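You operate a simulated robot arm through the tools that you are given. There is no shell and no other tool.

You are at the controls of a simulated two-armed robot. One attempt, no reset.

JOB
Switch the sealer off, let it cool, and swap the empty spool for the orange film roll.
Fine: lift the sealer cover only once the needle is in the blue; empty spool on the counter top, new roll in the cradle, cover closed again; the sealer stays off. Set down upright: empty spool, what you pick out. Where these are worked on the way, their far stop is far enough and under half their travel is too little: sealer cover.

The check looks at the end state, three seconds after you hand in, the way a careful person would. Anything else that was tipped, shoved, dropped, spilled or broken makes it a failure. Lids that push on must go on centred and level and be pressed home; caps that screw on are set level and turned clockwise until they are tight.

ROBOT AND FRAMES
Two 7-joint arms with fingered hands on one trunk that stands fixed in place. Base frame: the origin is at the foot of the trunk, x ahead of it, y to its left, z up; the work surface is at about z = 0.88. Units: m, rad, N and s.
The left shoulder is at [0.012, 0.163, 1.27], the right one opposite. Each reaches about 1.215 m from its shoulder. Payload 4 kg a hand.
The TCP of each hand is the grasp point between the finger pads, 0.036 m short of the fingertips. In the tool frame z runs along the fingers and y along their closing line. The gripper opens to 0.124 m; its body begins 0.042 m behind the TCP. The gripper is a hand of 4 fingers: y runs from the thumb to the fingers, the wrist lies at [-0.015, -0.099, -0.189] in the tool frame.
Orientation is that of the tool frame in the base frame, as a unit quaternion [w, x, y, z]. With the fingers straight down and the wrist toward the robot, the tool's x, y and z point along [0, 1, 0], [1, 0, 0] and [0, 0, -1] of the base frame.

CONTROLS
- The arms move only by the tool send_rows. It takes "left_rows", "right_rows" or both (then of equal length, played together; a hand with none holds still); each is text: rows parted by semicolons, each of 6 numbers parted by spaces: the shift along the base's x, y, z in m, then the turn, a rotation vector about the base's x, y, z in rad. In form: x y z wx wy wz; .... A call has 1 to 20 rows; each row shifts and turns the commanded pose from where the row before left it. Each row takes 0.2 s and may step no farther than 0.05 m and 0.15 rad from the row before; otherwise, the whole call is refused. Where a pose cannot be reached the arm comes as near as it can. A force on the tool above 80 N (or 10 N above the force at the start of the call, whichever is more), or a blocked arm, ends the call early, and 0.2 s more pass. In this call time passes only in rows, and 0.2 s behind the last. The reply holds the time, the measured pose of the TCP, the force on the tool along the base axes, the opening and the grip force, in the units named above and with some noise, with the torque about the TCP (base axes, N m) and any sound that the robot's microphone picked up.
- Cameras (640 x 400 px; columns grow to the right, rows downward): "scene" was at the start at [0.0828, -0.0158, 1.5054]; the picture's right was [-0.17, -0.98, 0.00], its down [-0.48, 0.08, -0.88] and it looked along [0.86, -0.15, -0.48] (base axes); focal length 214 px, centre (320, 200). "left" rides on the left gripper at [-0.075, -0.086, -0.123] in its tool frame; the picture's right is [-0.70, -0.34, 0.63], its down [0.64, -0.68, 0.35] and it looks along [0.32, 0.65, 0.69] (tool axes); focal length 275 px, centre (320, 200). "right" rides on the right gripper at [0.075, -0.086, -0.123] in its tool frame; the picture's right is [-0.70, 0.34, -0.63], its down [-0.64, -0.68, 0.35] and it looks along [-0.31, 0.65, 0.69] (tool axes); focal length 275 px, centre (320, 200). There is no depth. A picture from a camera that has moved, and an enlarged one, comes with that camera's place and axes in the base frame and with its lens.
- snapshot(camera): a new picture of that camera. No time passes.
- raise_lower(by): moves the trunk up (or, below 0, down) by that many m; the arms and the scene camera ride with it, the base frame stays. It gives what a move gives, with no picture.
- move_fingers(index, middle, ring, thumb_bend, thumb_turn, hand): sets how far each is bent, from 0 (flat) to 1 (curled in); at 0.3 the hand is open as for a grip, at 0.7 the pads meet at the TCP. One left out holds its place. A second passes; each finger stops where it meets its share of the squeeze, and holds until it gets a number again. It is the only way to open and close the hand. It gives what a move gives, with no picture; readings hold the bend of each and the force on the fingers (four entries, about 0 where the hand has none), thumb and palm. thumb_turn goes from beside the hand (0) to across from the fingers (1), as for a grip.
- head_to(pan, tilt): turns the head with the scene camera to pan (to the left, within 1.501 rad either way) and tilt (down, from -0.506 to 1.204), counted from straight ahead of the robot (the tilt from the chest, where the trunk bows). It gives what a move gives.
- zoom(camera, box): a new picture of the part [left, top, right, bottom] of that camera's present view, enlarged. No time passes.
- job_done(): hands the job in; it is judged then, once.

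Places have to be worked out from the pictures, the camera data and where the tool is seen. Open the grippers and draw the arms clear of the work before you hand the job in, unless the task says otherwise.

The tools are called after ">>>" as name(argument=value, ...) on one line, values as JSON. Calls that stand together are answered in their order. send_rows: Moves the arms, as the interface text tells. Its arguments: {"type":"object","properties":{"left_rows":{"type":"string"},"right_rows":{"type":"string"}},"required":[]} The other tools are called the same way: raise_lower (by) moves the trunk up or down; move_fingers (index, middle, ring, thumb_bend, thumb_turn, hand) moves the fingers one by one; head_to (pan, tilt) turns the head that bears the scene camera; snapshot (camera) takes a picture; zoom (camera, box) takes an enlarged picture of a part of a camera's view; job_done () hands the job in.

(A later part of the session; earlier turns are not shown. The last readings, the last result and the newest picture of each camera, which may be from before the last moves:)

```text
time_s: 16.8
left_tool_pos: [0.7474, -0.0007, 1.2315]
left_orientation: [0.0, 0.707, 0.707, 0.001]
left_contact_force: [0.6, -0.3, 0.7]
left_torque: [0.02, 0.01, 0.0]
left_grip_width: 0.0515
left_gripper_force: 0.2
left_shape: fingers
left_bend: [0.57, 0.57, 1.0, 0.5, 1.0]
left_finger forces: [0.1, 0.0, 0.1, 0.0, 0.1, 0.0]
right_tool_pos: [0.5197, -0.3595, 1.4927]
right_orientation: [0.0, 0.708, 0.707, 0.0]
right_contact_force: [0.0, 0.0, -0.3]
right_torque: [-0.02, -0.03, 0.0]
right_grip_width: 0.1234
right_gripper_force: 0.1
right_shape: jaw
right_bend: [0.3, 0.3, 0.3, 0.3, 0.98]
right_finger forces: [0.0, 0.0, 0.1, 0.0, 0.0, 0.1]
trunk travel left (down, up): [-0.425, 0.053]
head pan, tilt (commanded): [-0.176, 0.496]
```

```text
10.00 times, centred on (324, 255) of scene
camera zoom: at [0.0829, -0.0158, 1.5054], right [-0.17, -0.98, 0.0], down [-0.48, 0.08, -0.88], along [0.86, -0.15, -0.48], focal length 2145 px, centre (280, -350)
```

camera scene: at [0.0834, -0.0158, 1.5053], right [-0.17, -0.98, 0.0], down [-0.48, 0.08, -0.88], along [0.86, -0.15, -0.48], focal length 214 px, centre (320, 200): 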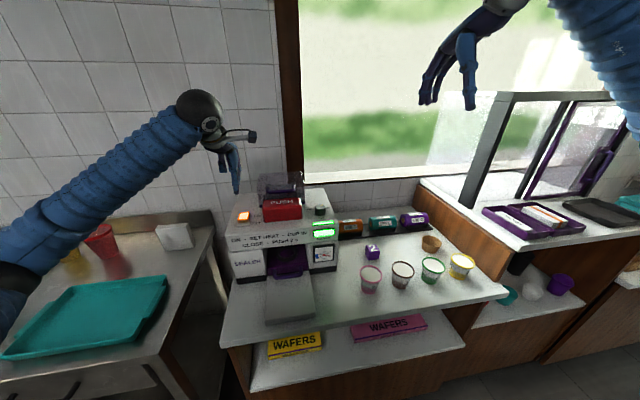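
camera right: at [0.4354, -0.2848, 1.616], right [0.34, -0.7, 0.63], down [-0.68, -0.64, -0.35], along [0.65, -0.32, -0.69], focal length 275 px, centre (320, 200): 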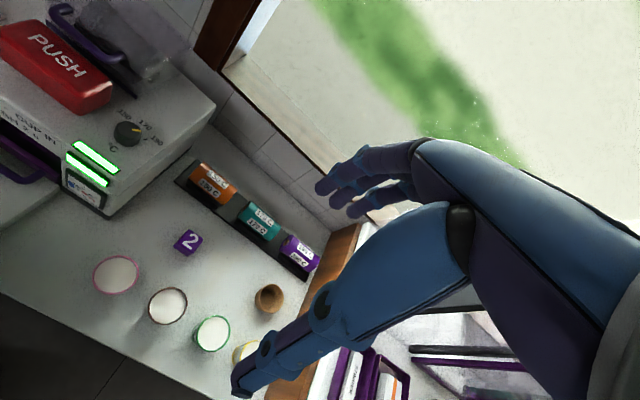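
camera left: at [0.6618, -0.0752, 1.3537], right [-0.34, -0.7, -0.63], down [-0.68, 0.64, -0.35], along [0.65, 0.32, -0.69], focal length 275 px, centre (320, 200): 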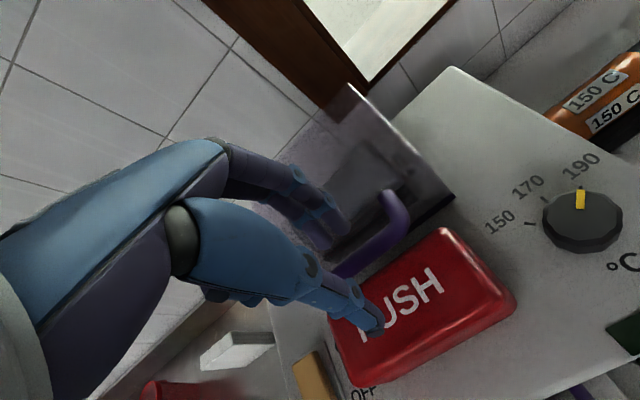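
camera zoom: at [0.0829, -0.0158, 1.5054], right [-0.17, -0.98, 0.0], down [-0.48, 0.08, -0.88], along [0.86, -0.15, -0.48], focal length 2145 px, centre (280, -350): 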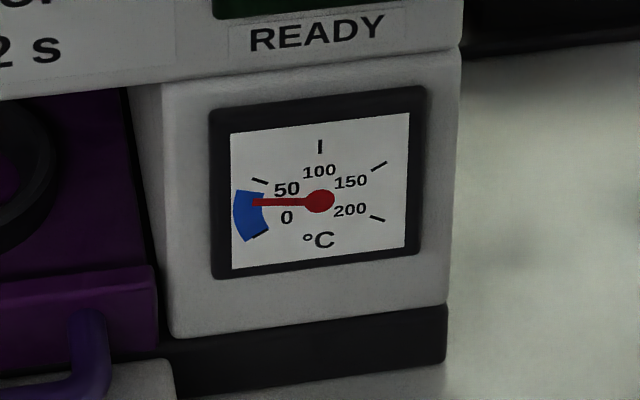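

Needle is now inside the blue. Fingertip checks out at (0.778, -0.011, 1.19) with the bar axis at x about 0.753, so I shift 5 mm back and lower the fingers around the bar.

>>> send_rows(left_rows="-0.005 0 -0.004 0 0 0; 0 0 -0.008 0 0 0; 0 0 -0.008 0 0 0; 0 0 -0.008 0 0 0")

>>> zoom(camera="scene", box=[250, 150, 330, 200])

>>> zoom(camera="right", box=[0, 0, 160, 100])

>>> zoom(camera="scene", box=[300, 235, 348, 275])

```text
time_s: 17.8
left_tool_pos: [0.7391, 0.0002, 1.2108]
left_orientation: [0.005, 0.707, 0.707, 0.002]
left_contact_force: [1.9, 0.8, 37.0]
left_torque: [0.25, -1.69, 0.04]
left_grip_width: 0.0529
left_gripper_force: 23.7
left_shape: fingers
left_bend: [0.56, 0.55, 1.0, 0.5, 1.0]
left_finger forces: [1.9, 44.6, 0.0, 0.0, 0.0, 0.0]
right_tool_pos: [0.5168, -0.3586, 1.4943]
right_orientation: [0.0, 0.708, 0.706, 0.001]
right_contact_force: [0.6, 0.6, 0.0]
right_torque: [0.04, 0.01, -0.01]
right_grip_width: 0.1236
right_gripper_force: 0.0
right_shape: jaw
right_bend: [0.3, 0.3, 0.3, 0.3, 0.98]
right_finger forces: [0.0, 0.1, 0.0, 0.1, 0.0, 0.1]
trunk travel left (down, up): [-0.425, 0.053]
head pan, tilt (commanded): [-0.176, 0.496]
```

```text
8.00 times, centred on (290, 175) of scene
camera zoom: at [0.0794, -0.0159, 1.5062], right [-0.18, -0.98, 0.0], down [-0.47, 0.08, -0.88], along [0.86, -0.15, -0.48], focal length 1716 px, centre (560, 400)
```

zoom: 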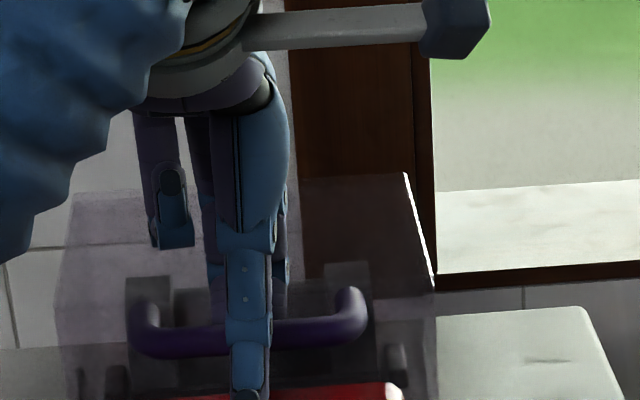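

```text
4.00 times, centred on (80, 50) of right
camera zoom: at [0.4311, -0.285, 1.6179], right [0.33, -0.7, 0.63], down [-0.68, -0.64, -0.35], along [0.65, -0.32, -0.69], focal length 1101 px, centre (1280, 800)
```

zoom: 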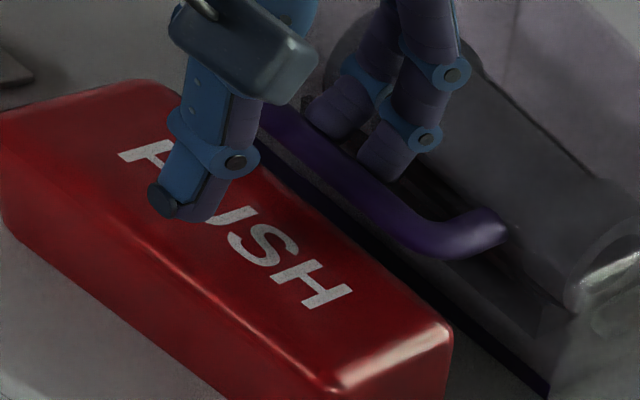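

```text
10.00 times, centred on (324, 255) of scene
camera zoom: at [0.0794, -0.0159, 1.5062], right [-0.18, -0.98, 0.0], down [-0.47, 0.08, -0.88], along [0.86, -0.15, -0.48], focal length 2145 px, centre (280, -350)
```

zoom: 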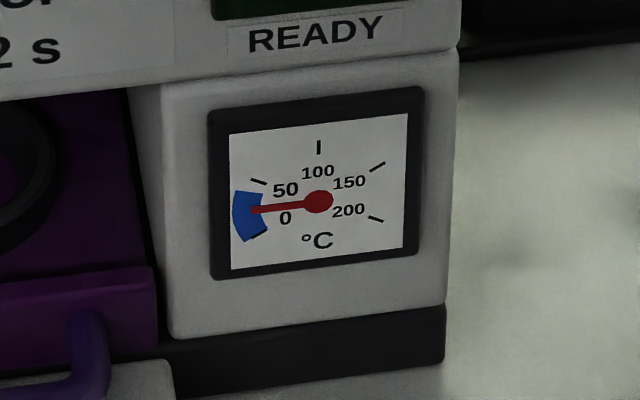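

The middle fingertip landed on the bar (44 N), so I back up, shift 7 mm forward and try again gently.

>>> send_rows(left_rows="0 0 0.012 0 0 0; 0.007 0 0.008 0 0 0")

>>> zoom(camera="right", box=[0, 0, 160, 100])

>>> zoom(camera="left", box=[220, 80, 480, 280])

```text
time_s: 18.4
left_tool_pos: [0.7478, 0.0003, 1.2224]
left_orientation: [0.0, 0.707, 0.707, 0.0]
left_contact_force: [0.1, 0.4, 0.1]
left_torque: [0.02, 0.01, 0.02]
left_grip_width: 0.0514
left_gripper_force: 0.1
left_shape: fingers
left_bend: [0.57, 0.57, 1.0, 0.5, 1.0]
left_finger forces: [0.0, 0.0, 0.0, 0.0, 0.0, 0.0]
right_tool_pos: [0.5207, -0.3581, 1.4934]
right_orientation: [0.0, 0.708, 0.706, 0.001]
right_contact_force: [-0.2, 0.4, 0.3]
right_torque: [0.02, -0.03, 0.0]
right_grip_width: 0.1237
right_gripper_force: 0.0
right_shape: jaw
right_bend: [0.3, 0.3, 0.3, 0.3, 0.98]
right_finger forces: [0.0, 0.0, 0.0, 0.1, 0.1, 0.0]
trunk travel left (down, up): [-0.425, 0.053]
head pan, tilt (commanded): [-0.176, 0.496]
```

```text
4.00 times, centred on (80, 50) of right
camera zoom: at [0.4345, -0.2852, 1.6162], right [0.34, -0.7, 0.63], down [-0.68, -0.64, -0.35], along [0.65, -0.32, -0.69], focal length 1101 px, centre (1280, 800)
```

zoom: 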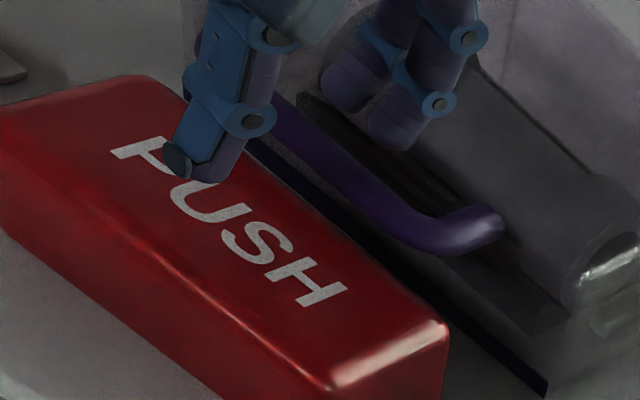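

```text
2.00 times, centred on (350, 180) of left
camera zoom: at [0.6637, -0.0747, 1.3449], right [-0.34, -0.7, -0.63], down [-0.68, 0.64, -0.34], along [0.65, 0.32, -0.69], focal length 551 px, centre (260, 240)
```

zoom: 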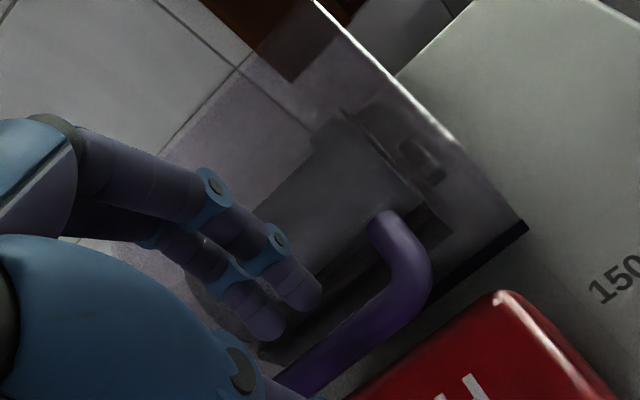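

The torque reading puts that contact at about 44 mm ahead of the TCP, i.e. the fingers' backs hit the cover's top edge, so the vertical approach is too tight. I back off and tilt the hand 45° so the thumb comes in below-front of the bar and the fingers close from above-behind.

>>> send_rows(left_rows="-0.02 0 0.035 0 0 0; -0.03 0 0.03 0 -0.131 0; -0.01 0 0.01 0 -0.131 0; 0 0 0 0 -0.131 0; 0 0 0 0 -0.131 0; 0 0 0 0 -0.131 0; 0 0 0 0 -0.131 0")

>>> move_fingers(hand="left", index=0.5, middle=0.5, thumb_bend=0.65)

>>> snapshot(camera="left")

>>> zoom(camera="scene", box=[230, 130, 350, 205])

>>> zoom(camera="right", box=[0, 0, 160, 100])

```text
time_s: 20.0
left_tool_pos: [0.6893, 0.0003, 1.2985]
left_orientation: [0.272, 0.653, 0.653, 0.271]
left_contact_force: [-0.4, 0.3, 0.3]
left_torque: [0.02, -0.01, -0.02]
left_grip_width: 0.0513
left_gripper_force: 0.0
left_shape: fingers
left_bend: [0.57, 0.57, 1.0, 0.5, 1.0]
left_finger forces: [0.0, 0.0, 0.1, 0.1, 0.1, 0.1]
right_tool_pos: [0.5204, -0.3586, 1.4929]
right_orientation: [0.0, 0.708, 0.707, -0.001]
right_contact_force: [0.0, 0.1, -0.4]
right_torque: [0.02, 0.0, 0.02]
right_grip_width: 0.1236
right_gripper_force: 0.0
right_shape: jaw
right_bend: [0.3, 0.3, 0.3, 0.3, 0.98]
right_finger forces: [0.1, 0.0, 0.0, 0.0, 0.0, 0.0]
trunk travel left (down, up): [-0.425, 0.053]
head pan, tilt (commanded): [-0.176, 0.496]
```

```text
time_s: 21.0
left_tool_pos: [0.6893, -0.0005, 1.2996]
left_orientation: [0.272, 0.654, 0.653, 0.27]
left_contact_force: [0.2, 0.9, 0.0]
left_torque: [0.0, -0.02, -0.02]
left_grip_width: 0.0388
left_gripper_force: 0.2
left_shape: fingers
left_bend: [0.5, 0.5, 1.0, 0.65, 1.0]
left_finger forces: [0.0, 0.0, 0.0, 0.0, 0.0, 0.0]
right_tool_pos: [0.522, -0.3583, 1.4931]
right_orientation: [-0.001, 0.708, 0.706, 0.0]
right_contact_force: [0.3, 0.4, -0.5]
right_torque: [-0.01, 0.0, 0.01]
right_grip_width: 0.1236
right_gripper_force: 0.0
right_shape: jaw
right_bend: [0.3, 0.3, 0.3, 0.3, 0.98]
right_finger forces: [0.1, 0.0, 0.1, 0.0, 0.1, 0.0]
trunk travel left (down, up): [-0.425, 0.053]
head pan, tilt (commanded): [-0.176, 0.496]
```

```text
taken
camera left: at [0.5416, -0.0747, 1.3243], right [0.21, -0.7, -0.69], down [-0.24, 0.64, -0.73], along [0.95, 0.32, -0.03], focal length 275 px, centre (320, 200)
```

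left: 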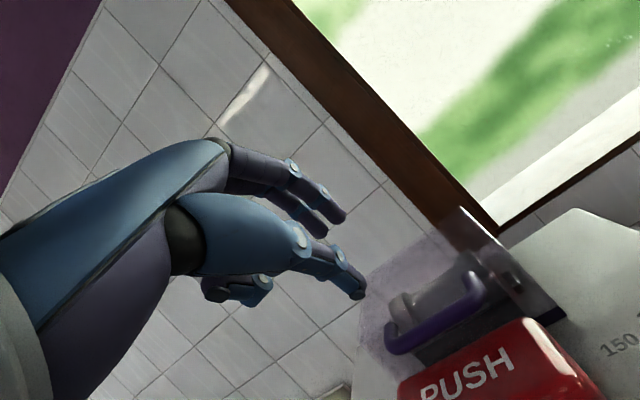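

```text
5.33 times, centred on (290, 168) of scene
camera zoom: at [0.0828, -0.0159, 1.5054], right [-0.17, -0.98, 0.0], down [-0.48, 0.08, -0.88], along [0.86, -0.15, -0.48], focal length 1144 px, centre (480, 373)
```

zoom: 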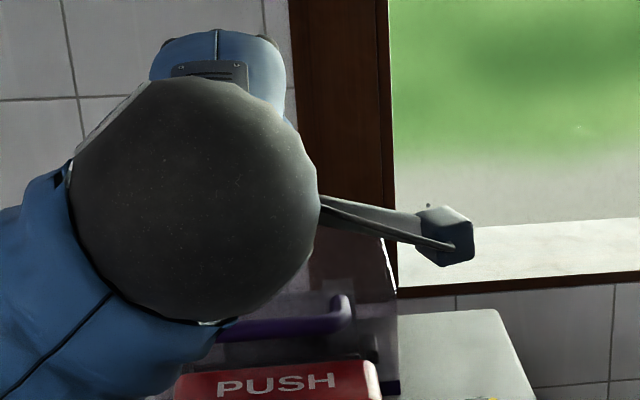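

```text
4.00 times, centred on (80, 50) of right
camera zoom: at [0.4348, -0.285, 1.6163], right [0.34, -0.7, 0.63], down [-0.68, -0.64, -0.35], along [0.65, -0.32, -0.69], focal length 1101 px, centre (1280, 800)
```

zoom: 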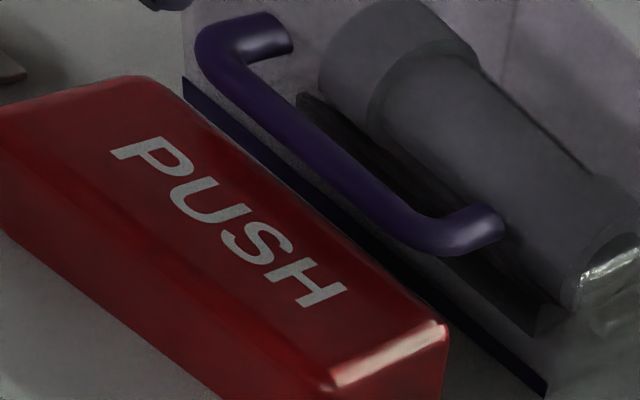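

This view shows the handle from the front. Let me zoom to measure thumb tip, fingertips and bar.

>>> zoom(camera="left", box=[260, 160, 580, 400])

```text
1.67 times, centred on (420, 280) of left
camera zoom: at [0.5416, -0.0747, 1.3243], right [0.21, -0.7, -0.69], down [-0.24, 0.64, -0.73], along [0.95, 0.32, -0.03], focal length 459 px, centre (153, 67)
```

zoom: 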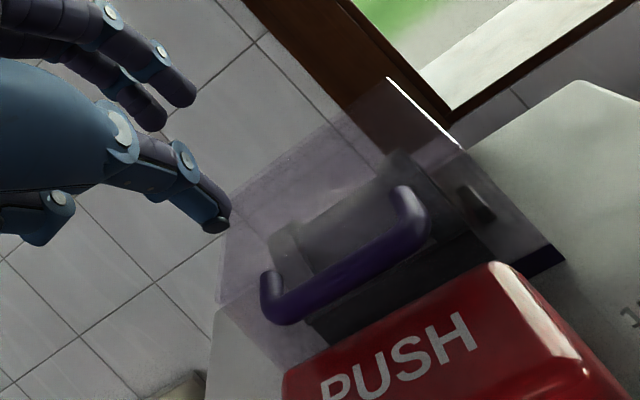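

Bar axis is at about (0.7525, 1.179); thumb end is at tool (y -0.023, z 0.031). I move to a pre-approach point 5 cm back along the tilted axis.

>>> send_rows(left_rows="0.0064 0 -0.0324 0 0 0; 0.0064 0 -0.0324 0 0 0; 0.0088 0 -0.0088 0 0 0; 0.0088 0 -0.0088 0 0 0")

>>> zoom(camera="left", box=[260, 160, 580, 400])

>>> zoom(camera="right", box=[0, 0, 160, 100])

```text
time_s: 22.0
left_tool_pos: [0.7184, 0.0011, 1.2161]
left_orientation: [0.271, 0.654, 0.653, 0.27]
left_contact_force: [0.8, -0.6, -0.4]
left_torque: [-0.01, 0.01, -0.01]
left_grip_width: 0.0388
left_gripper_force: 0.0
left_shape: fingers
left_bend: [0.5, 0.5, 1.0, 0.65, 1.0]
left_finger forces: [0.1, 0.1, 0.1, 0.1, 0.0, 0.1]
right_tool_pos: [0.5217, -0.3585, 1.4938]
right_orientation: [0.0, 0.707, 0.707, 0.0]
right_contact_force: [-0.6, -0.6, -0.7]
right_torque: [0.03, 0.03, -0.01]
right_grip_width: 0.1237
right_gripper_force: 0.0
right_shape: jaw
right_bend: [0.3, 0.3, 0.3, 0.3, 0.98]
right_finger forces: [0.0, 0.0, 0.0, 0.0, 0.0, 0.0]
trunk travel left (down, up): [-0.425, 0.053]
head pan, tilt (commanded): [-0.176, 0.496]
```

```text
1.67 times, centred on (420, 280) of left
camera zoom: at [0.572, -0.0745, 1.2418], right [0.21, -0.7, -0.69], down [-0.24, 0.64, -0.73], along [0.95, 0.32, -0.03], focal length 459 px, centre (153, 67)
```

zoom: 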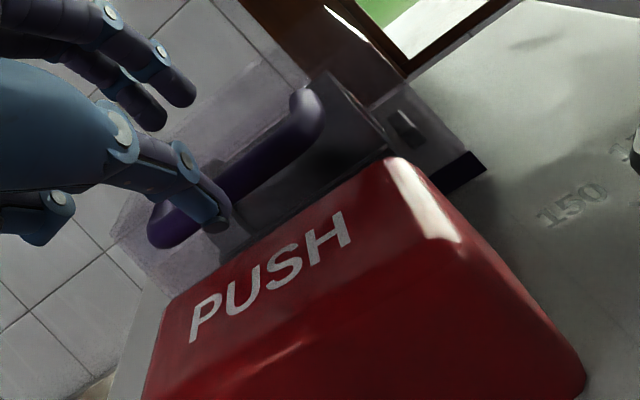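

```text
4.00 times, centred on (80, 50) of right
camera zoom: at [0.4351, -0.2851, 1.6161], right [0.34, -0.7, 0.63], down [-0.68, -0.64, -0.35], along [0.65, -0.32, -0.69], focal length 1101 px, centre (1280, 800)
```

zoom: 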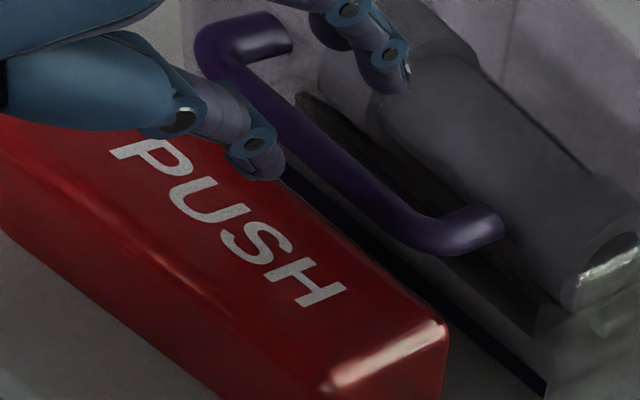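

Alignment looks right; I slide the thumb in under the bar's front in small steps.

>>> send_rows(left_rows="0.0064 0 -0.0055 0 0 0; 0.0064 0 -0.0055 0 0 0; 0.0064 0 -0.0055 0 0 0")

>>> zoom(camera="left", box=[260, 160, 500, 310])

>>> zoom(camera="right", box=[0, 0, 160, 100])

```text
time_s: 22.8
left_tool_pos: [0.7377, -0.0009, 1.2003]
left_orientation: [0.271, 0.653, 0.653, 0.271]
left_contact_force: [-4.8, -0.8, 0.9]
left_torque: [0.0, 0.13, -0.02]
left_grip_width: 0.042
left_gripper_force: 2.2
left_shape: fingers
left_bend: [0.5, 0.5, 1.0, 0.65, 1.0]
left_finger forces: [0.0, 0.0, 0.0, 0.1, 3.9, 0.0]
right_tool_pos: [0.5204, -0.3591, 1.4938]
right_orientation: [0.0, 0.708, 0.706, 0.0]
right_contact_force: [-0.9, 1.0, -0.4]
right_torque: [0.03, -0.02, -0.03]
right_grip_width: 0.1238
right_gripper_force: 0.1
right_shape: jaw
right_bend: [0.3, 0.3, 0.3, 0.3, 0.98]
right_finger forces: [0.0, 0.0, 0.1, 0.1, 0.0, 0.0]
trunk travel left (down, up): [-0.425, 0.053]
head pan, tilt (commanded): [-0.176, 0.496]
```

```text
2.67 times, centred on (380, 235) of left
camera zoom: at [0.5902, -0.0749, 1.2257], right [0.21, -0.7, -0.69], down [-0.24, 0.64, -0.73], along [0.95, 0.32, -0.03], focal length 734 px, centre (160, 107)
```

zoom: 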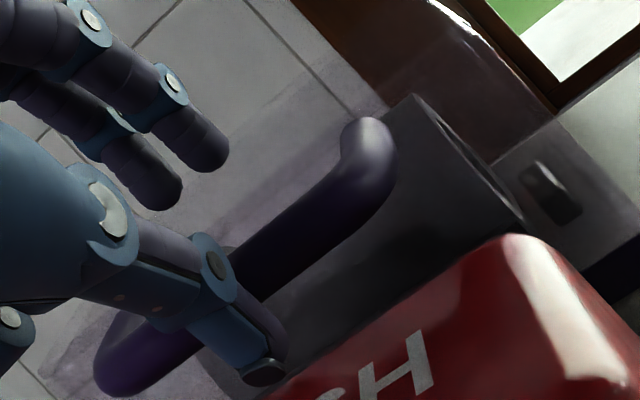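

```text
4.00 times, centred on (80, 50) of right
camera zoom: at [0.434, -0.2852, 1.6164], right [0.34, -0.7, 0.63], down [-0.68, -0.64, -0.35], along [0.65, -0.32, -0.69], focal length 1101 px, centre (1280, 800)
```

zoom: 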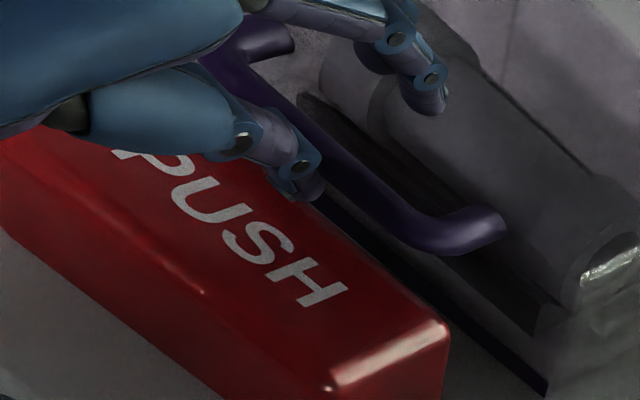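

The thumb is lightly touching the bar's front. I close index and middle over the bar from behind.

>>> move_fingers(hand="left", index=0.75, middle=0.75, thumb_bend=0.7)

>>> zoom(camera="left", box=[260, 160, 500, 310])

>>> zoom(camera="right", box=[0, 0, 160, 100])

>>> zoom(camera="scene", box=[300, 235, 348, 275])

```text
time_s: 23.8
left_tool_pos: [0.7387, -0.0003, 1.1989]
left_orientation: [0.271, 0.653, 0.653, 0.27]
left_contact_force: [8.0, -1.7, -4.1]
left_torque: [-0.01, -0.04, -0.05]
left_grip_width: 0.013
left_gripper_force: 13.9
left_shape: fingers
left_bend: [0.66, 0.68, 1.0, 0.66, 1.0]
left_finger forces: [7.6, 7.1, 0.0, 0.0, 12.0, 0.0]
right_tool_pos: [0.5219, -0.3582, 1.494]
right_orientation: [-0.001, 0.707, 0.707, 0.0]
right_contact_force: [0.2, 0.1, -0.1]
right_torque: [0.0, -0.02, 0.0]
right_grip_width: 0.1236
right_gripper_force: 0.1
right_shape: jaw
right_bend: [0.3, 0.3, 0.3, 0.3, 0.98]
right_finger forces: [0.0, 0.0, 0.0, 0.0, 0.1, 0.0]
trunk travel left (down, up): [-0.425, 0.053]
head pan, tilt (commanded): [-0.176, 0.496]
```

```text
2.67 times, centred on (380, 235) of left
camera zoom: at [0.592, -0.0748, 1.225], right [0.21, -0.7, -0.69], down [-0.24, 0.64, -0.73], along [0.95, 0.32, -0.03], focal length 734 px, centre (160, 107)
```

zoom: 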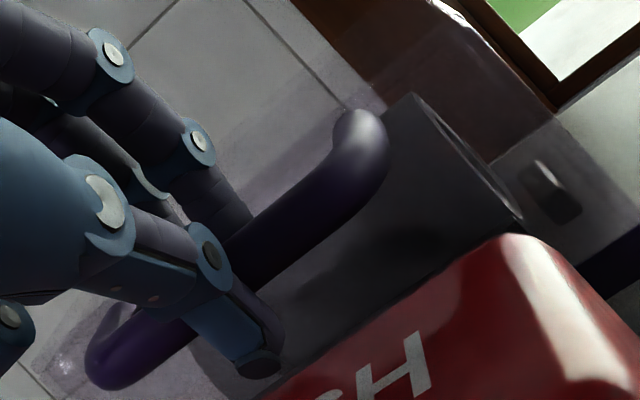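

```text
4.00 times, centred on (80, 50) of right
camera zoom: at [0.436, -0.2853, 1.6159], right [0.34, -0.7, 0.63], down [-0.68, -0.64, -0.35], along [0.65, -0.32, -0.69], focal length 1101 px, centre (1280, 800)
```

zoom: 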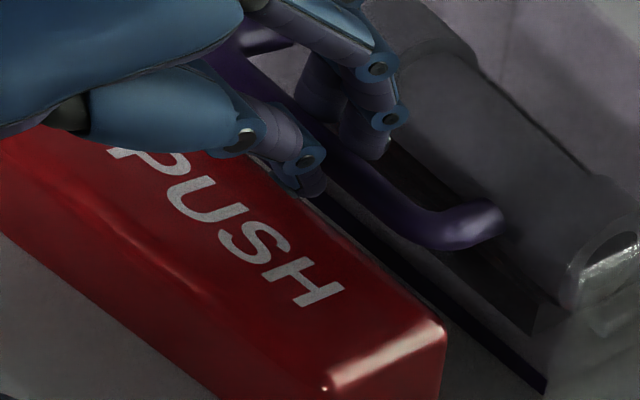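

```text
10.00 times, centred on (324, 255) of scene
camera zoom: at [0.084, -0.0162, 1.5053], right [-0.17, -0.98, 0.0], down [-0.48, 0.08, -0.88], along [0.86, -0.15, -0.48], focal length 2145 px, centre (280, -350)
```

zoom: 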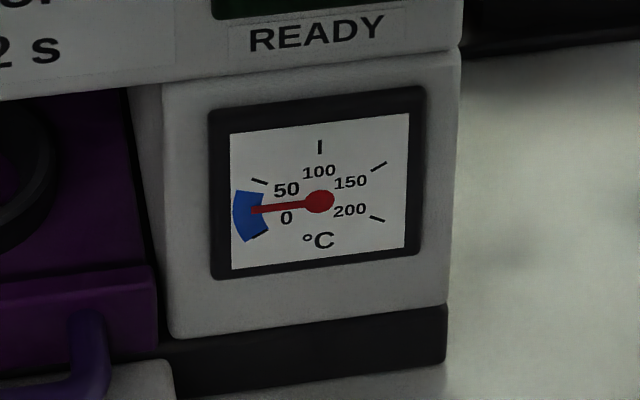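

The bar is pinched (13 mm, ~14 N) and the needle is well into the blue. I start lifting on a small arc, assuming a rear hinge near (0.935, 1.105).

>>> send_rows(left_rows="0.003 0 0.0091 0 0 0; 0.0038 0 0.0091 0 0.02 0; 0.0042 0 0.009 0 0.02 0; 0.0046 0 0.0088 0 0.02 0")

>>> zoom(camera="right", box=[0, 0, 160, 100])

>>> snapshot(camera="left")

```text
time_s: 24.8
left_tool_pos: [0.7527, 0.0002, 1.2373]
left_orientation: [0.252, 0.661, 0.661, 0.251]
left_contact_force: [-1.1, 1.7, -0.3]
left_torque: [-0.06, 0.01, 0.0]
left_grip_width: 0.0071
left_gripper_force: 7.5
left_shape: fingers
left_bend: [0.73, 0.74, 1.0, 0.67, 1.0]
left_finger forces: [7.4, 0.0, 0.0, 0.1, 6.5, 0.1]
right_tool_pos: [0.5195, -0.3592, 1.4928]
right_orientation: [-0.001, 0.708, 0.706, 0.0]
right_contact_force: [-0.2, 0.0, 0.0]
right_torque: [0.0, -0.01, 0.0]
right_grip_width: 0.1237
right_gripper_force: 0.0
right_shape: jaw
right_bend: [0.3, 0.3, 0.3, 0.3, 0.98]
right_finger forces: [0.0, 0.1, 0.1, 0.0, 0.1, 0.0]
trunk travel left (down, up): [-0.425, 0.053]
head pan, tilt (commanded): [-0.176, 0.496]
```

```text
4.00 times, centred on (80, 50) of right
camera zoom: at [0.4344, -0.285, 1.6164], right [0.34, -0.7, 0.63], down [-0.68, -0.64, -0.35], along [0.65, -0.32, -0.69], focal length 1101 px, centre (1280, 800)
```

zoom: 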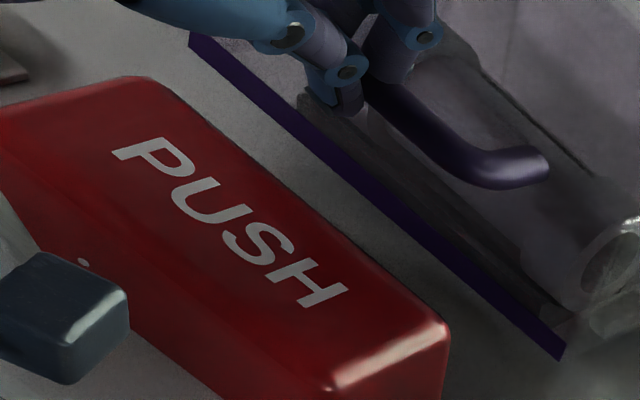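

```text
taken
camera left: at [0.6079, -0.0749, 1.271], right [0.17, -0.7, -0.7], down [-0.28, 0.64, -0.71], along [0.95, 0.31, -0.09], focal length 275 px, centre (320, 200)
```

left: 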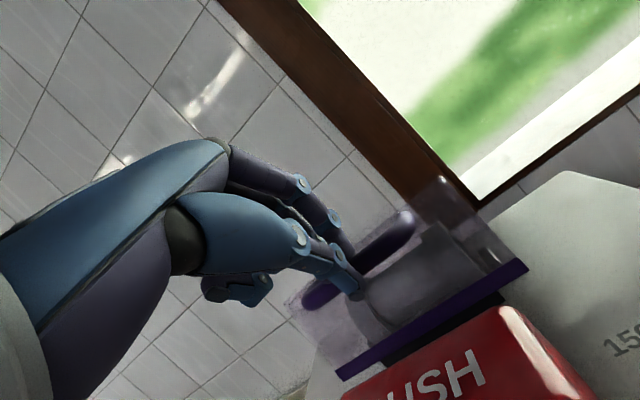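

The cover front has lifted a little, but the grip has slipped toward the tips. I wait one tick and look whether the cover stays where it is.

>>> send_rows(left_rows="0 0 0 0 0 0; 0 0 0 0 0 0")

>>> zoom(camera="right", box=[0, 0, 160, 100])

>>> zoom(camera="left", box=[260, 160, 580, 400])

```text
time_s: 25.4
left_tool_pos: [0.7533, -0.0006, 1.2367]
left_orientation: [0.252, 0.661, 0.661, 0.25]
left_contact_force: [-3.3, 1.5, 2.1]
left_torque: [-0.08, 0.02, 0.06]
left_grip_width: 0.0075
left_gripper_force: 8.3
left_shape: fingers
left_bend: [0.73, 0.74, 1.0, 0.67, 1.0]
left_finger forces: [8.8, 0.0, 0.0, 0.1, 7.6, 0.1]
right_tool_pos: [0.5203, -0.3588, 1.4933]
right_orientation: [0.0, 0.708, 0.707, 0.0]
right_contact_force: [-1.4, 0.5, -0.5]
right_torque: [0.02, 0.01, -0.04]
right_grip_width: 0.1234
right_gripper_force: 0.0
right_shape: jaw
right_bend: [0.3, 0.3, 0.3, 0.3, 0.98]
right_finger forces: [0.1, 0.0, 0.0, 0.0, 0.1, 0.0]
trunk travel left (down, up): [-0.425, 0.053]
head pan, tilt (commanded): [-0.176, 0.496]
```

```text
4.00 times, centred on (80, 50) of right
camera zoom: at [0.4342, -0.2849, 1.6165], right [0.34, -0.7, 0.63], down [-0.68, -0.64, -0.35], along [0.65, -0.32, -0.69], focal length 1101 px, centre (1280, 800)
```

zoom: 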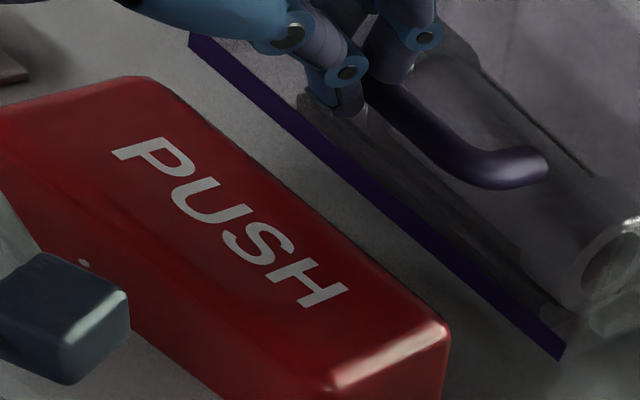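

```text
1.67 times, centred on (420, 280) of left
camera zoom: at [0.6079, -0.0749, 1.2707], right [0.17, -0.7, -0.7], down [-0.28, 0.64, -0.71], along [0.95, 0.31, -0.09], focal length 459 px, centre (153, 67)
```

zoom: 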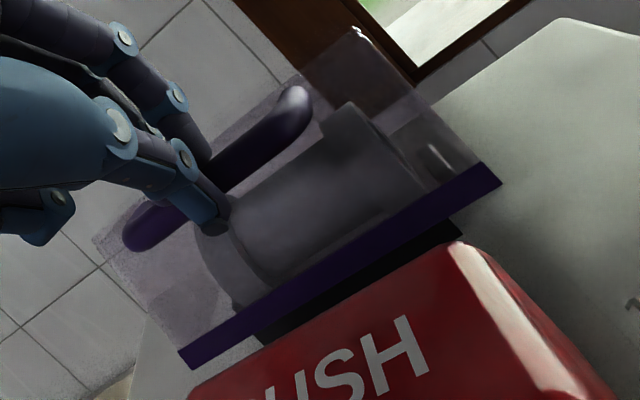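

The force on the tool is about zero, so the cover is probably staying up by hinge friction. I open the pinch a little to test that before regripping deeper.

>>> move_fingers(hand="left", index=0.6, middle=0.6, thumb_bend=0.64)

>>> zoom(camera="left", box=[260, 160, 580, 400])

>>> zoom(camera="right", box=[0, 0, 160, 100])

```text
time_s: 26.4
left_tool_pos: [0.7539, -0.0011, 1.2355]
left_orientation: [0.251, 0.661, 0.661, 0.251]
left_contact_force: [-0.3, -0.2, 0.4]
left_torque: [0.0, 0.02, 0.01]
left_grip_width: 0.0262
left_gripper_force: 0.0
left_shape: fingers
left_bend: [0.6, 0.6, 1.0, 0.64, 1.0]
left_finger forces: [0.0, 0.1, 0.0, 0.0, 0.6, 0.0]
right_tool_pos: [0.5217, -0.3583, 1.4922]
right_orientation: [-0.001, 0.707, 0.707, 0.0]
right_contact_force: [0.5, 0.5, -0.4]
right_torque: [0.0, 0.01, 0.02]
right_grip_width: 0.1236
right_gripper_force: 0.1
right_shape: jaw
right_bend: [0.3, 0.3, 0.3, 0.3, 0.98]
right_finger forces: [0.0, 0.1, 0.0, 0.0, 0.0, 0.1]
trunk travel left (down, up): [-0.425, 0.053]
head pan, tilt (commanded): [-0.176, 0.496]
```

```text
1.67 times, centred on (420, 280) of left
camera zoom: at [0.6085, -0.0751, 1.2702], right [0.17, -0.7, -0.7], down [-0.28, 0.64, -0.71], along [0.95, 0.32, -0.09], focal length 459 px, centre (153, 67)
```

zoom: 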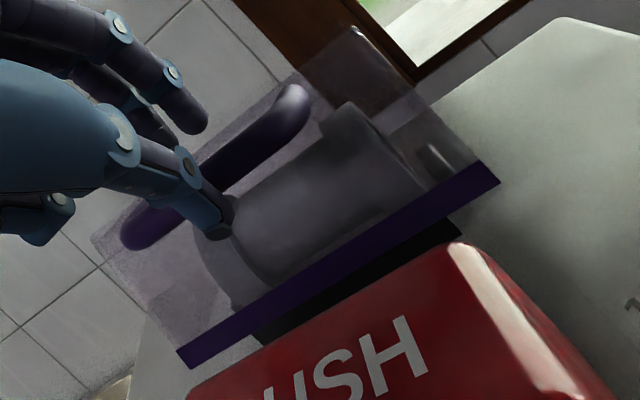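

```text
4.00 times, centred on (80, 50) of right
camera zoom: at [0.4348, -0.2852, 1.6162], right [0.34, -0.7, 0.63], down [-0.68, -0.64, -0.35], along [0.65, -0.32, -0.69], focal length 1101 px, centre (1280, 800)
```

zoom: 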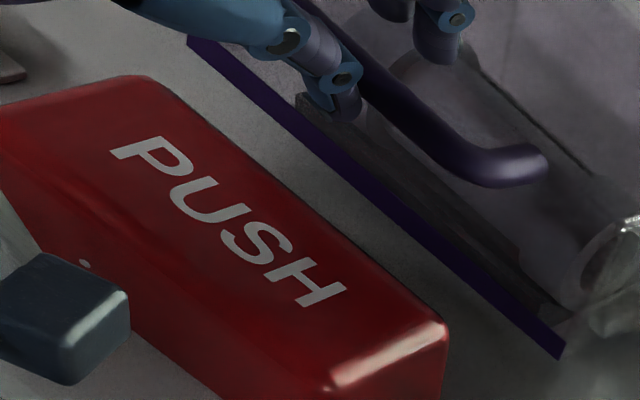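

The cover holds itself by friction. I open the fingers, slip the thumb deeper under the bar, and then use the thumb as a hook to push the cover up along its arc.

>>> move_fingers(hand="left", index=0.45, middle=0.45, thumb_bend=0.64)

>>> send_rows(left_rows="-0.003 0 -0.006 0 0 0; 0.005 0 -0.006 0 0 0; 0.007 0 -0.006 0 0 0")

>>> zoom(camera="left", box=[260, 160, 580, 400])

>>> zoom(camera="right", box=[0, 0, 160, 100])

```text
time_s: 27.4
left_tool_pos: [0.7527, -0.0006, 1.2364]
left_orientation: [0.252, 0.662, 0.661, 0.25]
left_contact_force: [-0.1, -0.2, 0.8]
left_torque: [0.0, 0.01, -0.01]
left_grip_width: 0.0491
left_gripper_force: 0.7
left_shape: fingers
left_bend: [0.45, 0.45, 1.0, 0.64, 1.0]
left_finger forces: [0.1, 0.0, 0.0, 0.0, 0.5, 0.0]
right_tool_pos: [0.52, -0.3589, 1.4915]
right_orientation: [0.0, 0.708, 0.706, 0.0]
right_contact_force: [0.6, 0.6, -0.3]
right_torque: [-0.02, 0.01, 0.0]
right_grip_width: 0.1236
right_gripper_force: 0.0
right_shape: jaw
right_bend: [0.3, 0.3, 0.3, 0.3, 0.98]
right_finger forces: [0.0, 0.0, 0.0, 0.1, 0.1, 0.0]
trunk travel left (down, up): [-0.425, 0.053]
head pan, tilt (commanded): [-0.176, 0.496]
```

```text
time_s: 28.2
left_tool_pos: [0.7624, -0.0006, 1.2202]
left_orientation: [0.251, 0.661, 0.661, 0.25]
left_contact_force: [-3.5, 0.3, 1.2]
left_torque: [0.0, 0.05, 0.02]
left_grip_width: 0.049
left_gripper_force: 0.9
left_shape: fingers
left_bend: [0.45, 0.45, 1.0, 0.64, 1.0]
left_finger forces: [0.0, 0.0, 0.1, 0.0, 2.6, 0.1]
right_tool_pos: [0.5198, -0.359, 1.4945]
right_orientation: [0.0, 0.707, 0.707, -0.001]
right_contact_force: [-1.3, -0.1, -0.7]
right_torque: [-0.02, -0.02, -0.02]
right_grip_width: 0.1235
right_gripper_force: 0.0
right_shape: jaw
right_bend: [0.3, 0.3, 0.3, 0.3, 0.98]
right_finger forces: [0.0, 0.0, 0.0, 0.0, 0.0, 0.0]
trunk travel left (down, up): [-0.425, 0.053]
head pan, tilt (commanded): [-0.176, 0.496]
```

```text
1.67 times, centred on (420, 280) of left
camera zoom: at [0.6167, -0.0754, 1.2532], right [0.17, -0.7, -0.7], down [-0.28, 0.64, -0.71], along [0.95, 0.31, -0.09], focal length 459 px, centre (153, 67)
```

zoom: 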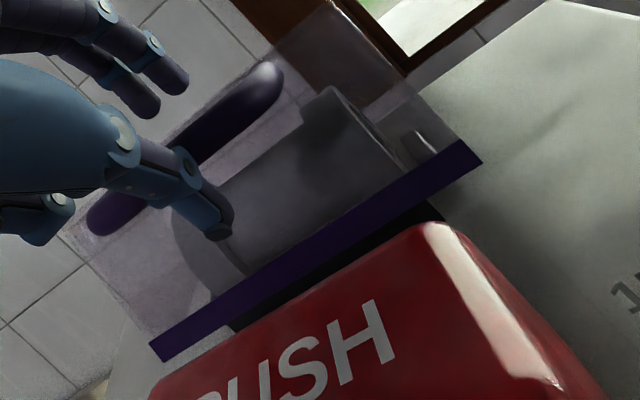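

```text
4.00 times, centred on (80, 50) of right
camera zoom: at [0.4338, -0.2853, 1.6165], right [0.34, -0.7, 0.63], down [-0.68, -0.64, -0.35], along [0.65, -0.32, -0.69], focal length 1101 px, centre (1280, 800)
```

zoom: 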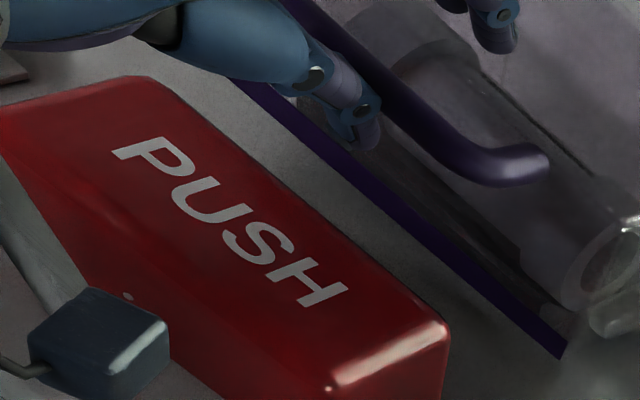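

The thumb is now under the bar. I push up along the arc in steps while slowly turning the hand with it.

>>> send_rows(left_rows="0 0 0.005 0 0 0; 0.010 0 0.0137 0 0.04 0; 0.0105 0 0.0137 0 0.04 0; 0.0126 0 0.0117 0 0.04 0; 0.0126 0 0.0117 0 0.04 0")

>>> snapshot(camera="left")

>>> zoom(camera="right", box=[0, 0, 200, 125])

>>> zoom(camera="scene", box=[230, 130, 350, 205])

```text
time_s: 29.4
left_tool_pos: [0.8074, -0.0002, 1.2753]
left_orientation: [0.197, 0.679, 0.679, 0.197]
left_contact_force: [-1.0, 0.1, 0.1]
left_torque: [0.01, 0.06, -0.02]
left_grip_width: 0.0492
left_gripper_force: 0.6
left_shape: fingers
left_bend: [0.45, 0.45, 1.0, 0.64, 1.0]
left_finger forces: [0.0, 0.1, 0.0, 0.1, 0.7, 0.0]
right_tool_pos: [0.521, -0.359, 1.4934]
right_orientation: [0.0, 0.707, 0.707, 0.0]
right_contact_force: [0.3, -0.4, -0.8]
right_torque: [0.0, 0.02, 0.02]
right_grip_width: 0.1237
right_gripper_force: 0.0
right_shape: jaw
right_bend: [0.3, 0.3, 0.3, 0.3, 0.98]
right_finger forces: [0.1, 0.0, 0.0, 0.1, 0.0, 0.0]
trunk travel left (down, up): [-0.425, 0.053]
head pan, tilt (commanded): [-0.176, 0.496]
```

```text
taken
camera left: at [0.6711, -0.0752, 1.3313], right [0.05, -0.7, -0.72], down [-0.39, 0.64, -0.66], along [0.92, 0.32, -0.24], focal length 275 px, centre (320, 200)
```

left: 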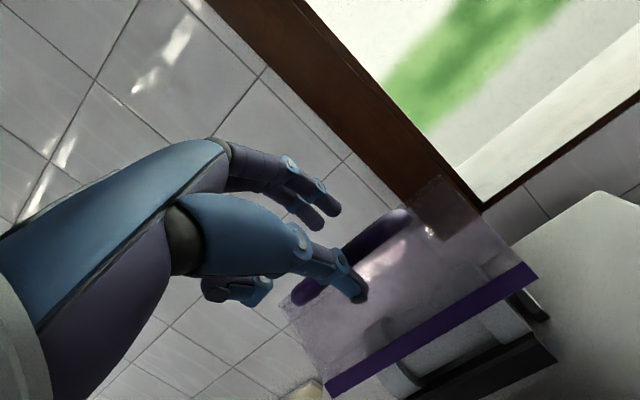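

```text
3.20 times, centred on (100, 62) of right
camera zoom: at [0.435, -0.2855, 1.6162], right [0.34, -0.7, 0.63], down [-0.68, -0.64, -0.35], along [0.65, -0.32, -0.69], focal length 881 px, centre (1024, 640)
```

zoom: 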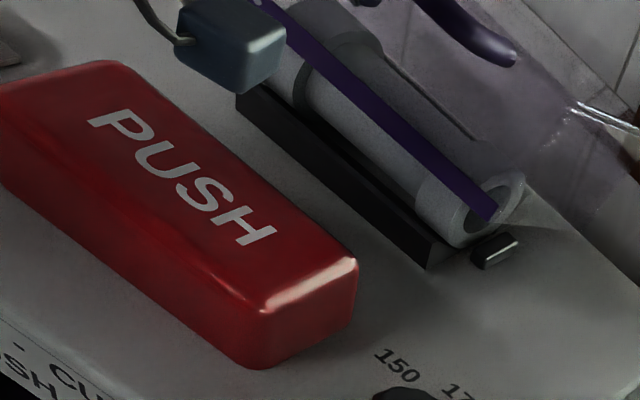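

```text
5.33 times, centred on (290, 168) of scene
camera zoom: at [0.083, -0.0164, 1.5055], right [-0.17, -0.98, 0.0], down [-0.48, 0.08, -0.88], along [0.86, -0.15, -0.48], focal length 1144 px, centre (480, 373)
```

zoom: 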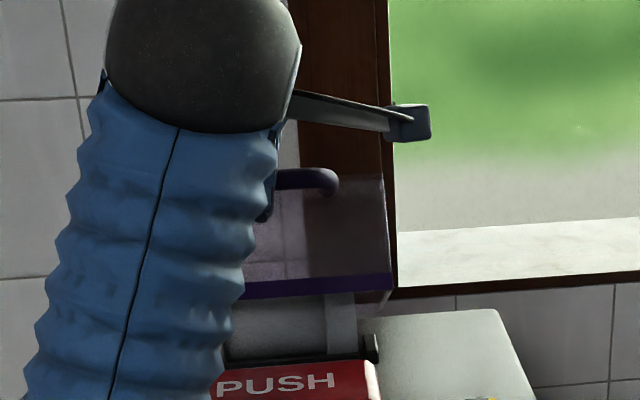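

The cover is about 30° open and following well. I continue along the arc.

>>> send_rows(left_rows="0.0145 0 0.0093 0 0.045 0; 0.0145 0 0.0093 0 0.045 0; 0.0158 0 0.0067 0 0.045 0; 0.0158 0 0.0067 0 0.045 0; 0.0168 0 0.0038 0 0.045 0; 0.0168 0 0.0038 0 0.045 0")

>>> snapshot(camera="left")

>>> zoom(camera="scene", box=[230, 110, 350, 210])

>>> zoom(camera="right", box=[0, 0, 200, 125])

```text
time_s: 30.8
left_tool_pos: [0.9027, -0.0007, 1.3145]
left_orientation: [0.103, 0.7, 0.699, 0.104]
left_contact_force: [-0.2, -0.1, 1.1]
left_torque: [-0.02, 0.03, 0.01]
left_grip_width: 0.0491
left_gripper_force: 1.0
left_shape: fingers
left_bend: [0.45, 0.45, 1.0, 0.64, 1.0]
left_finger forces: [0.0, 0.0, 0.0, 0.0, 0.3, 0.0]
right_tool_pos: [0.5198, -0.3588, 1.4924]
right_orientation: [-0.001, 0.707, 0.707, 0.001]
right_contact_force: [0.3, -0.5, 0.4]
right_torque: [-0.03, -0.02, -0.03]
right_grip_width: 0.1238
right_gripper_force: 0.1
right_shape: jaw
right_bend: [0.3, 0.3, 0.3, 0.3, 0.98]
right_finger forces: [0.0, 0.1, 0.0, 0.0, 0.0, 0.0]
trunk travel left (down, up): [-0.425, 0.053]
head pan, tilt (commanded): [-0.176, 0.496]
```

```text
taken
camera left: at [0.7859, -0.0754, 1.4058], right [-0.14, -0.7, -0.7], down [-0.55, 0.64, -0.53], along [0.82, 0.32, -0.47], focal length 275 px, centre (320, 200)
```

left: 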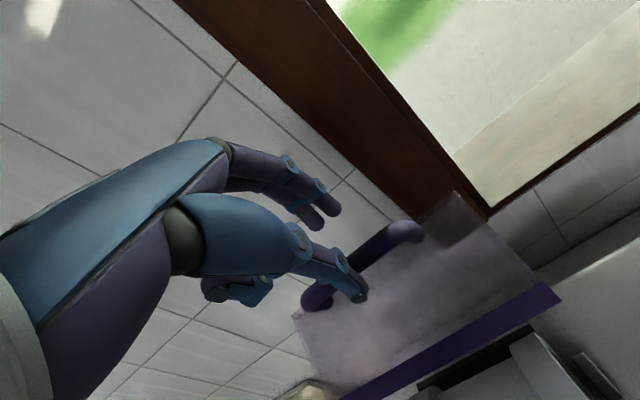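

```text
4.00 times, centred on (290, 160) of scene
camera zoom: at [0.0832, -0.0163, 1.5054], right [-0.17, -0.98, 0.0], down [-0.48, 0.08, -0.88], along [0.86, -0.15, -0.48], focal length 858 px, centre (440, 360)
```

zoom: 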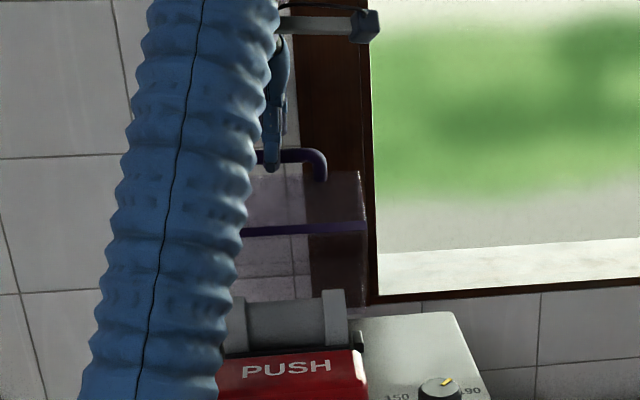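

```text
3.20 times, centred on (100, 62) of right
camera zoom: at [0.4352, -0.2854, 1.6161], right [0.34, -0.7, 0.63], down [-0.68, -0.64, -0.35], along [0.65, -0.32, -0.69], focal length 881 px, centre (1024, 640)
```

zoom: 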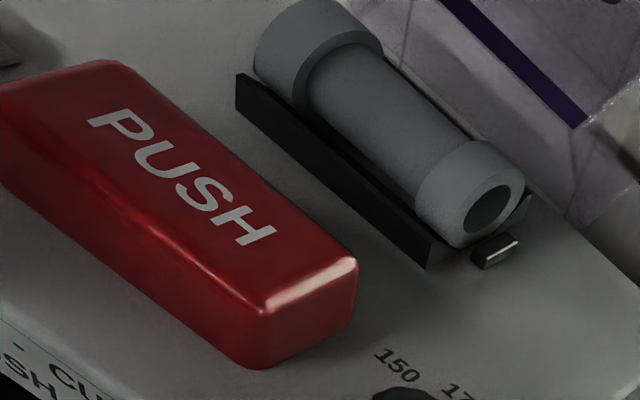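

Now the cover is at roughly 65° and the spool is in clear view. I keep pushing backwards toward the far stop.

>>> send_rows(left_rows="0.0171 0 0.0008 0 0.04 0; 0.0171 0 0.0008 0 0.04 0; 0.0171 0 -0.002 0 0.04 0; 0.0171 0 -0.002 0 0.04 0")

>>> snapshot(camera="left")

>>> zoom(camera="scene", box=[230, 110, 350, 210])

>>> zoom(camera="right", box=[0, 0, 200, 125])

```text
time_s: 31.8
left_tool_pos: [0.9716, 0.0015, 1.3115]
left_orientation: [0.048, 0.706, 0.705, 0.048]
left_contact_force: [-0.1, 0.1, 0.0]
left_torque: [0.0, 0.01, -0.01]
left_grip_width: 0.0488
left_gripper_force: 0.2
left_shape: fingers
left_bend: [0.45, 0.45, 1.0, 0.64, 1.0]
left_finger forces: [0.0, 0.1, 0.1, 0.1, 0.2, 0.1]
right_tool_pos: [0.5212, -0.3574, 1.4931]
right_orientation: [0.0, 0.708, 0.706, 0.0]
right_contact_force: [0.9, -0.1, 0.9]
right_torque: [0.01, 0.0, -0.01]
right_grip_width: 0.1237
right_gripper_force: 0.1
right_shape: jaw
right_bend: [0.3, 0.3, 0.3, 0.3, 0.98]
right_finger forces: [0.0, 0.2, 0.0, 0.0, 0.0, 0.1]
trunk travel left (down, up): [-0.425, 0.053]
head pan, tilt (commanded): [-0.176, 0.496]
```

```text
taken
camera left: at [0.8703, -0.0744, 1.4205], right [-0.25, -0.7, -0.67], down [-0.63, 0.64, -0.44], along [0.74, 0.32, -0.6], focal length 275 px, centre (320, 200)
```

left: 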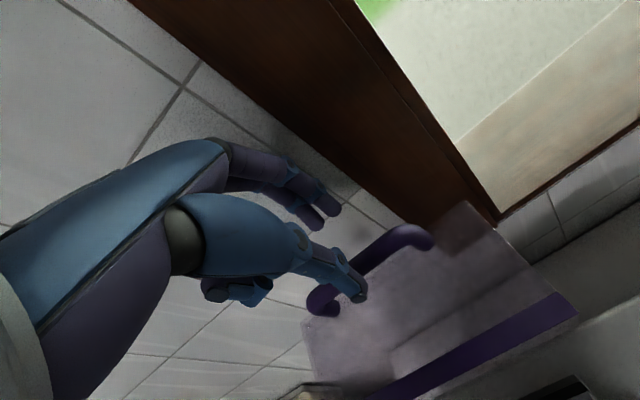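

```text
4.00 times, centred on (290, 160) of scene
camera zoom: at [0.0833, -0.0162, 1.5054], right [-0.17, -0.98, 0.0], down [-0.48, 0.08, -0.88], along [0.86, -0.15, -0.48], focal length 858 px, centre (440, 360)
```

zoom: 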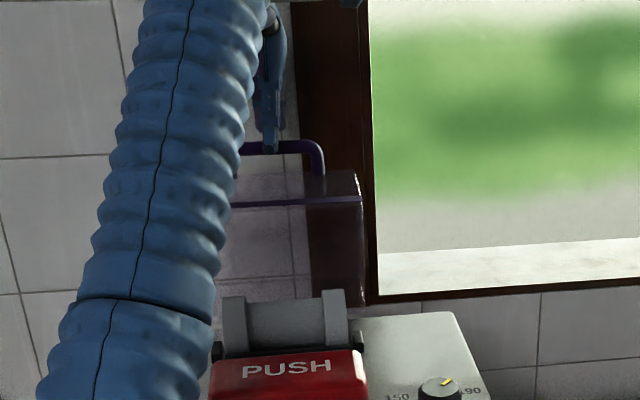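

```text
3.20 times, centred on (100, 62) of right
camera zoom: at [0.4353, -0.2853, 1.6161], right [0.34, -0.7, 0.63], down [-0.68, -0.64, -0.35], along [0.65, -0.32, -0.69], focal length 881 px, centre (1024, 640)
```

zoom: 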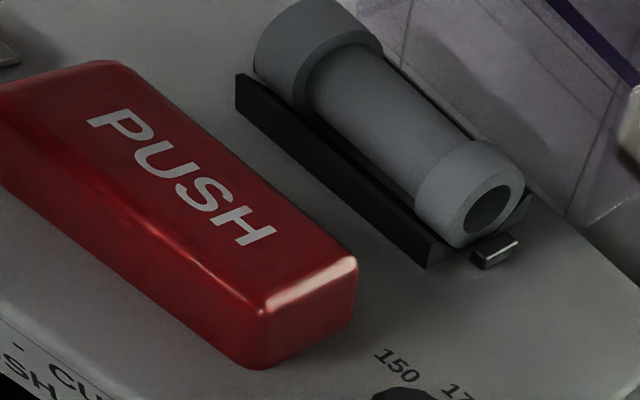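

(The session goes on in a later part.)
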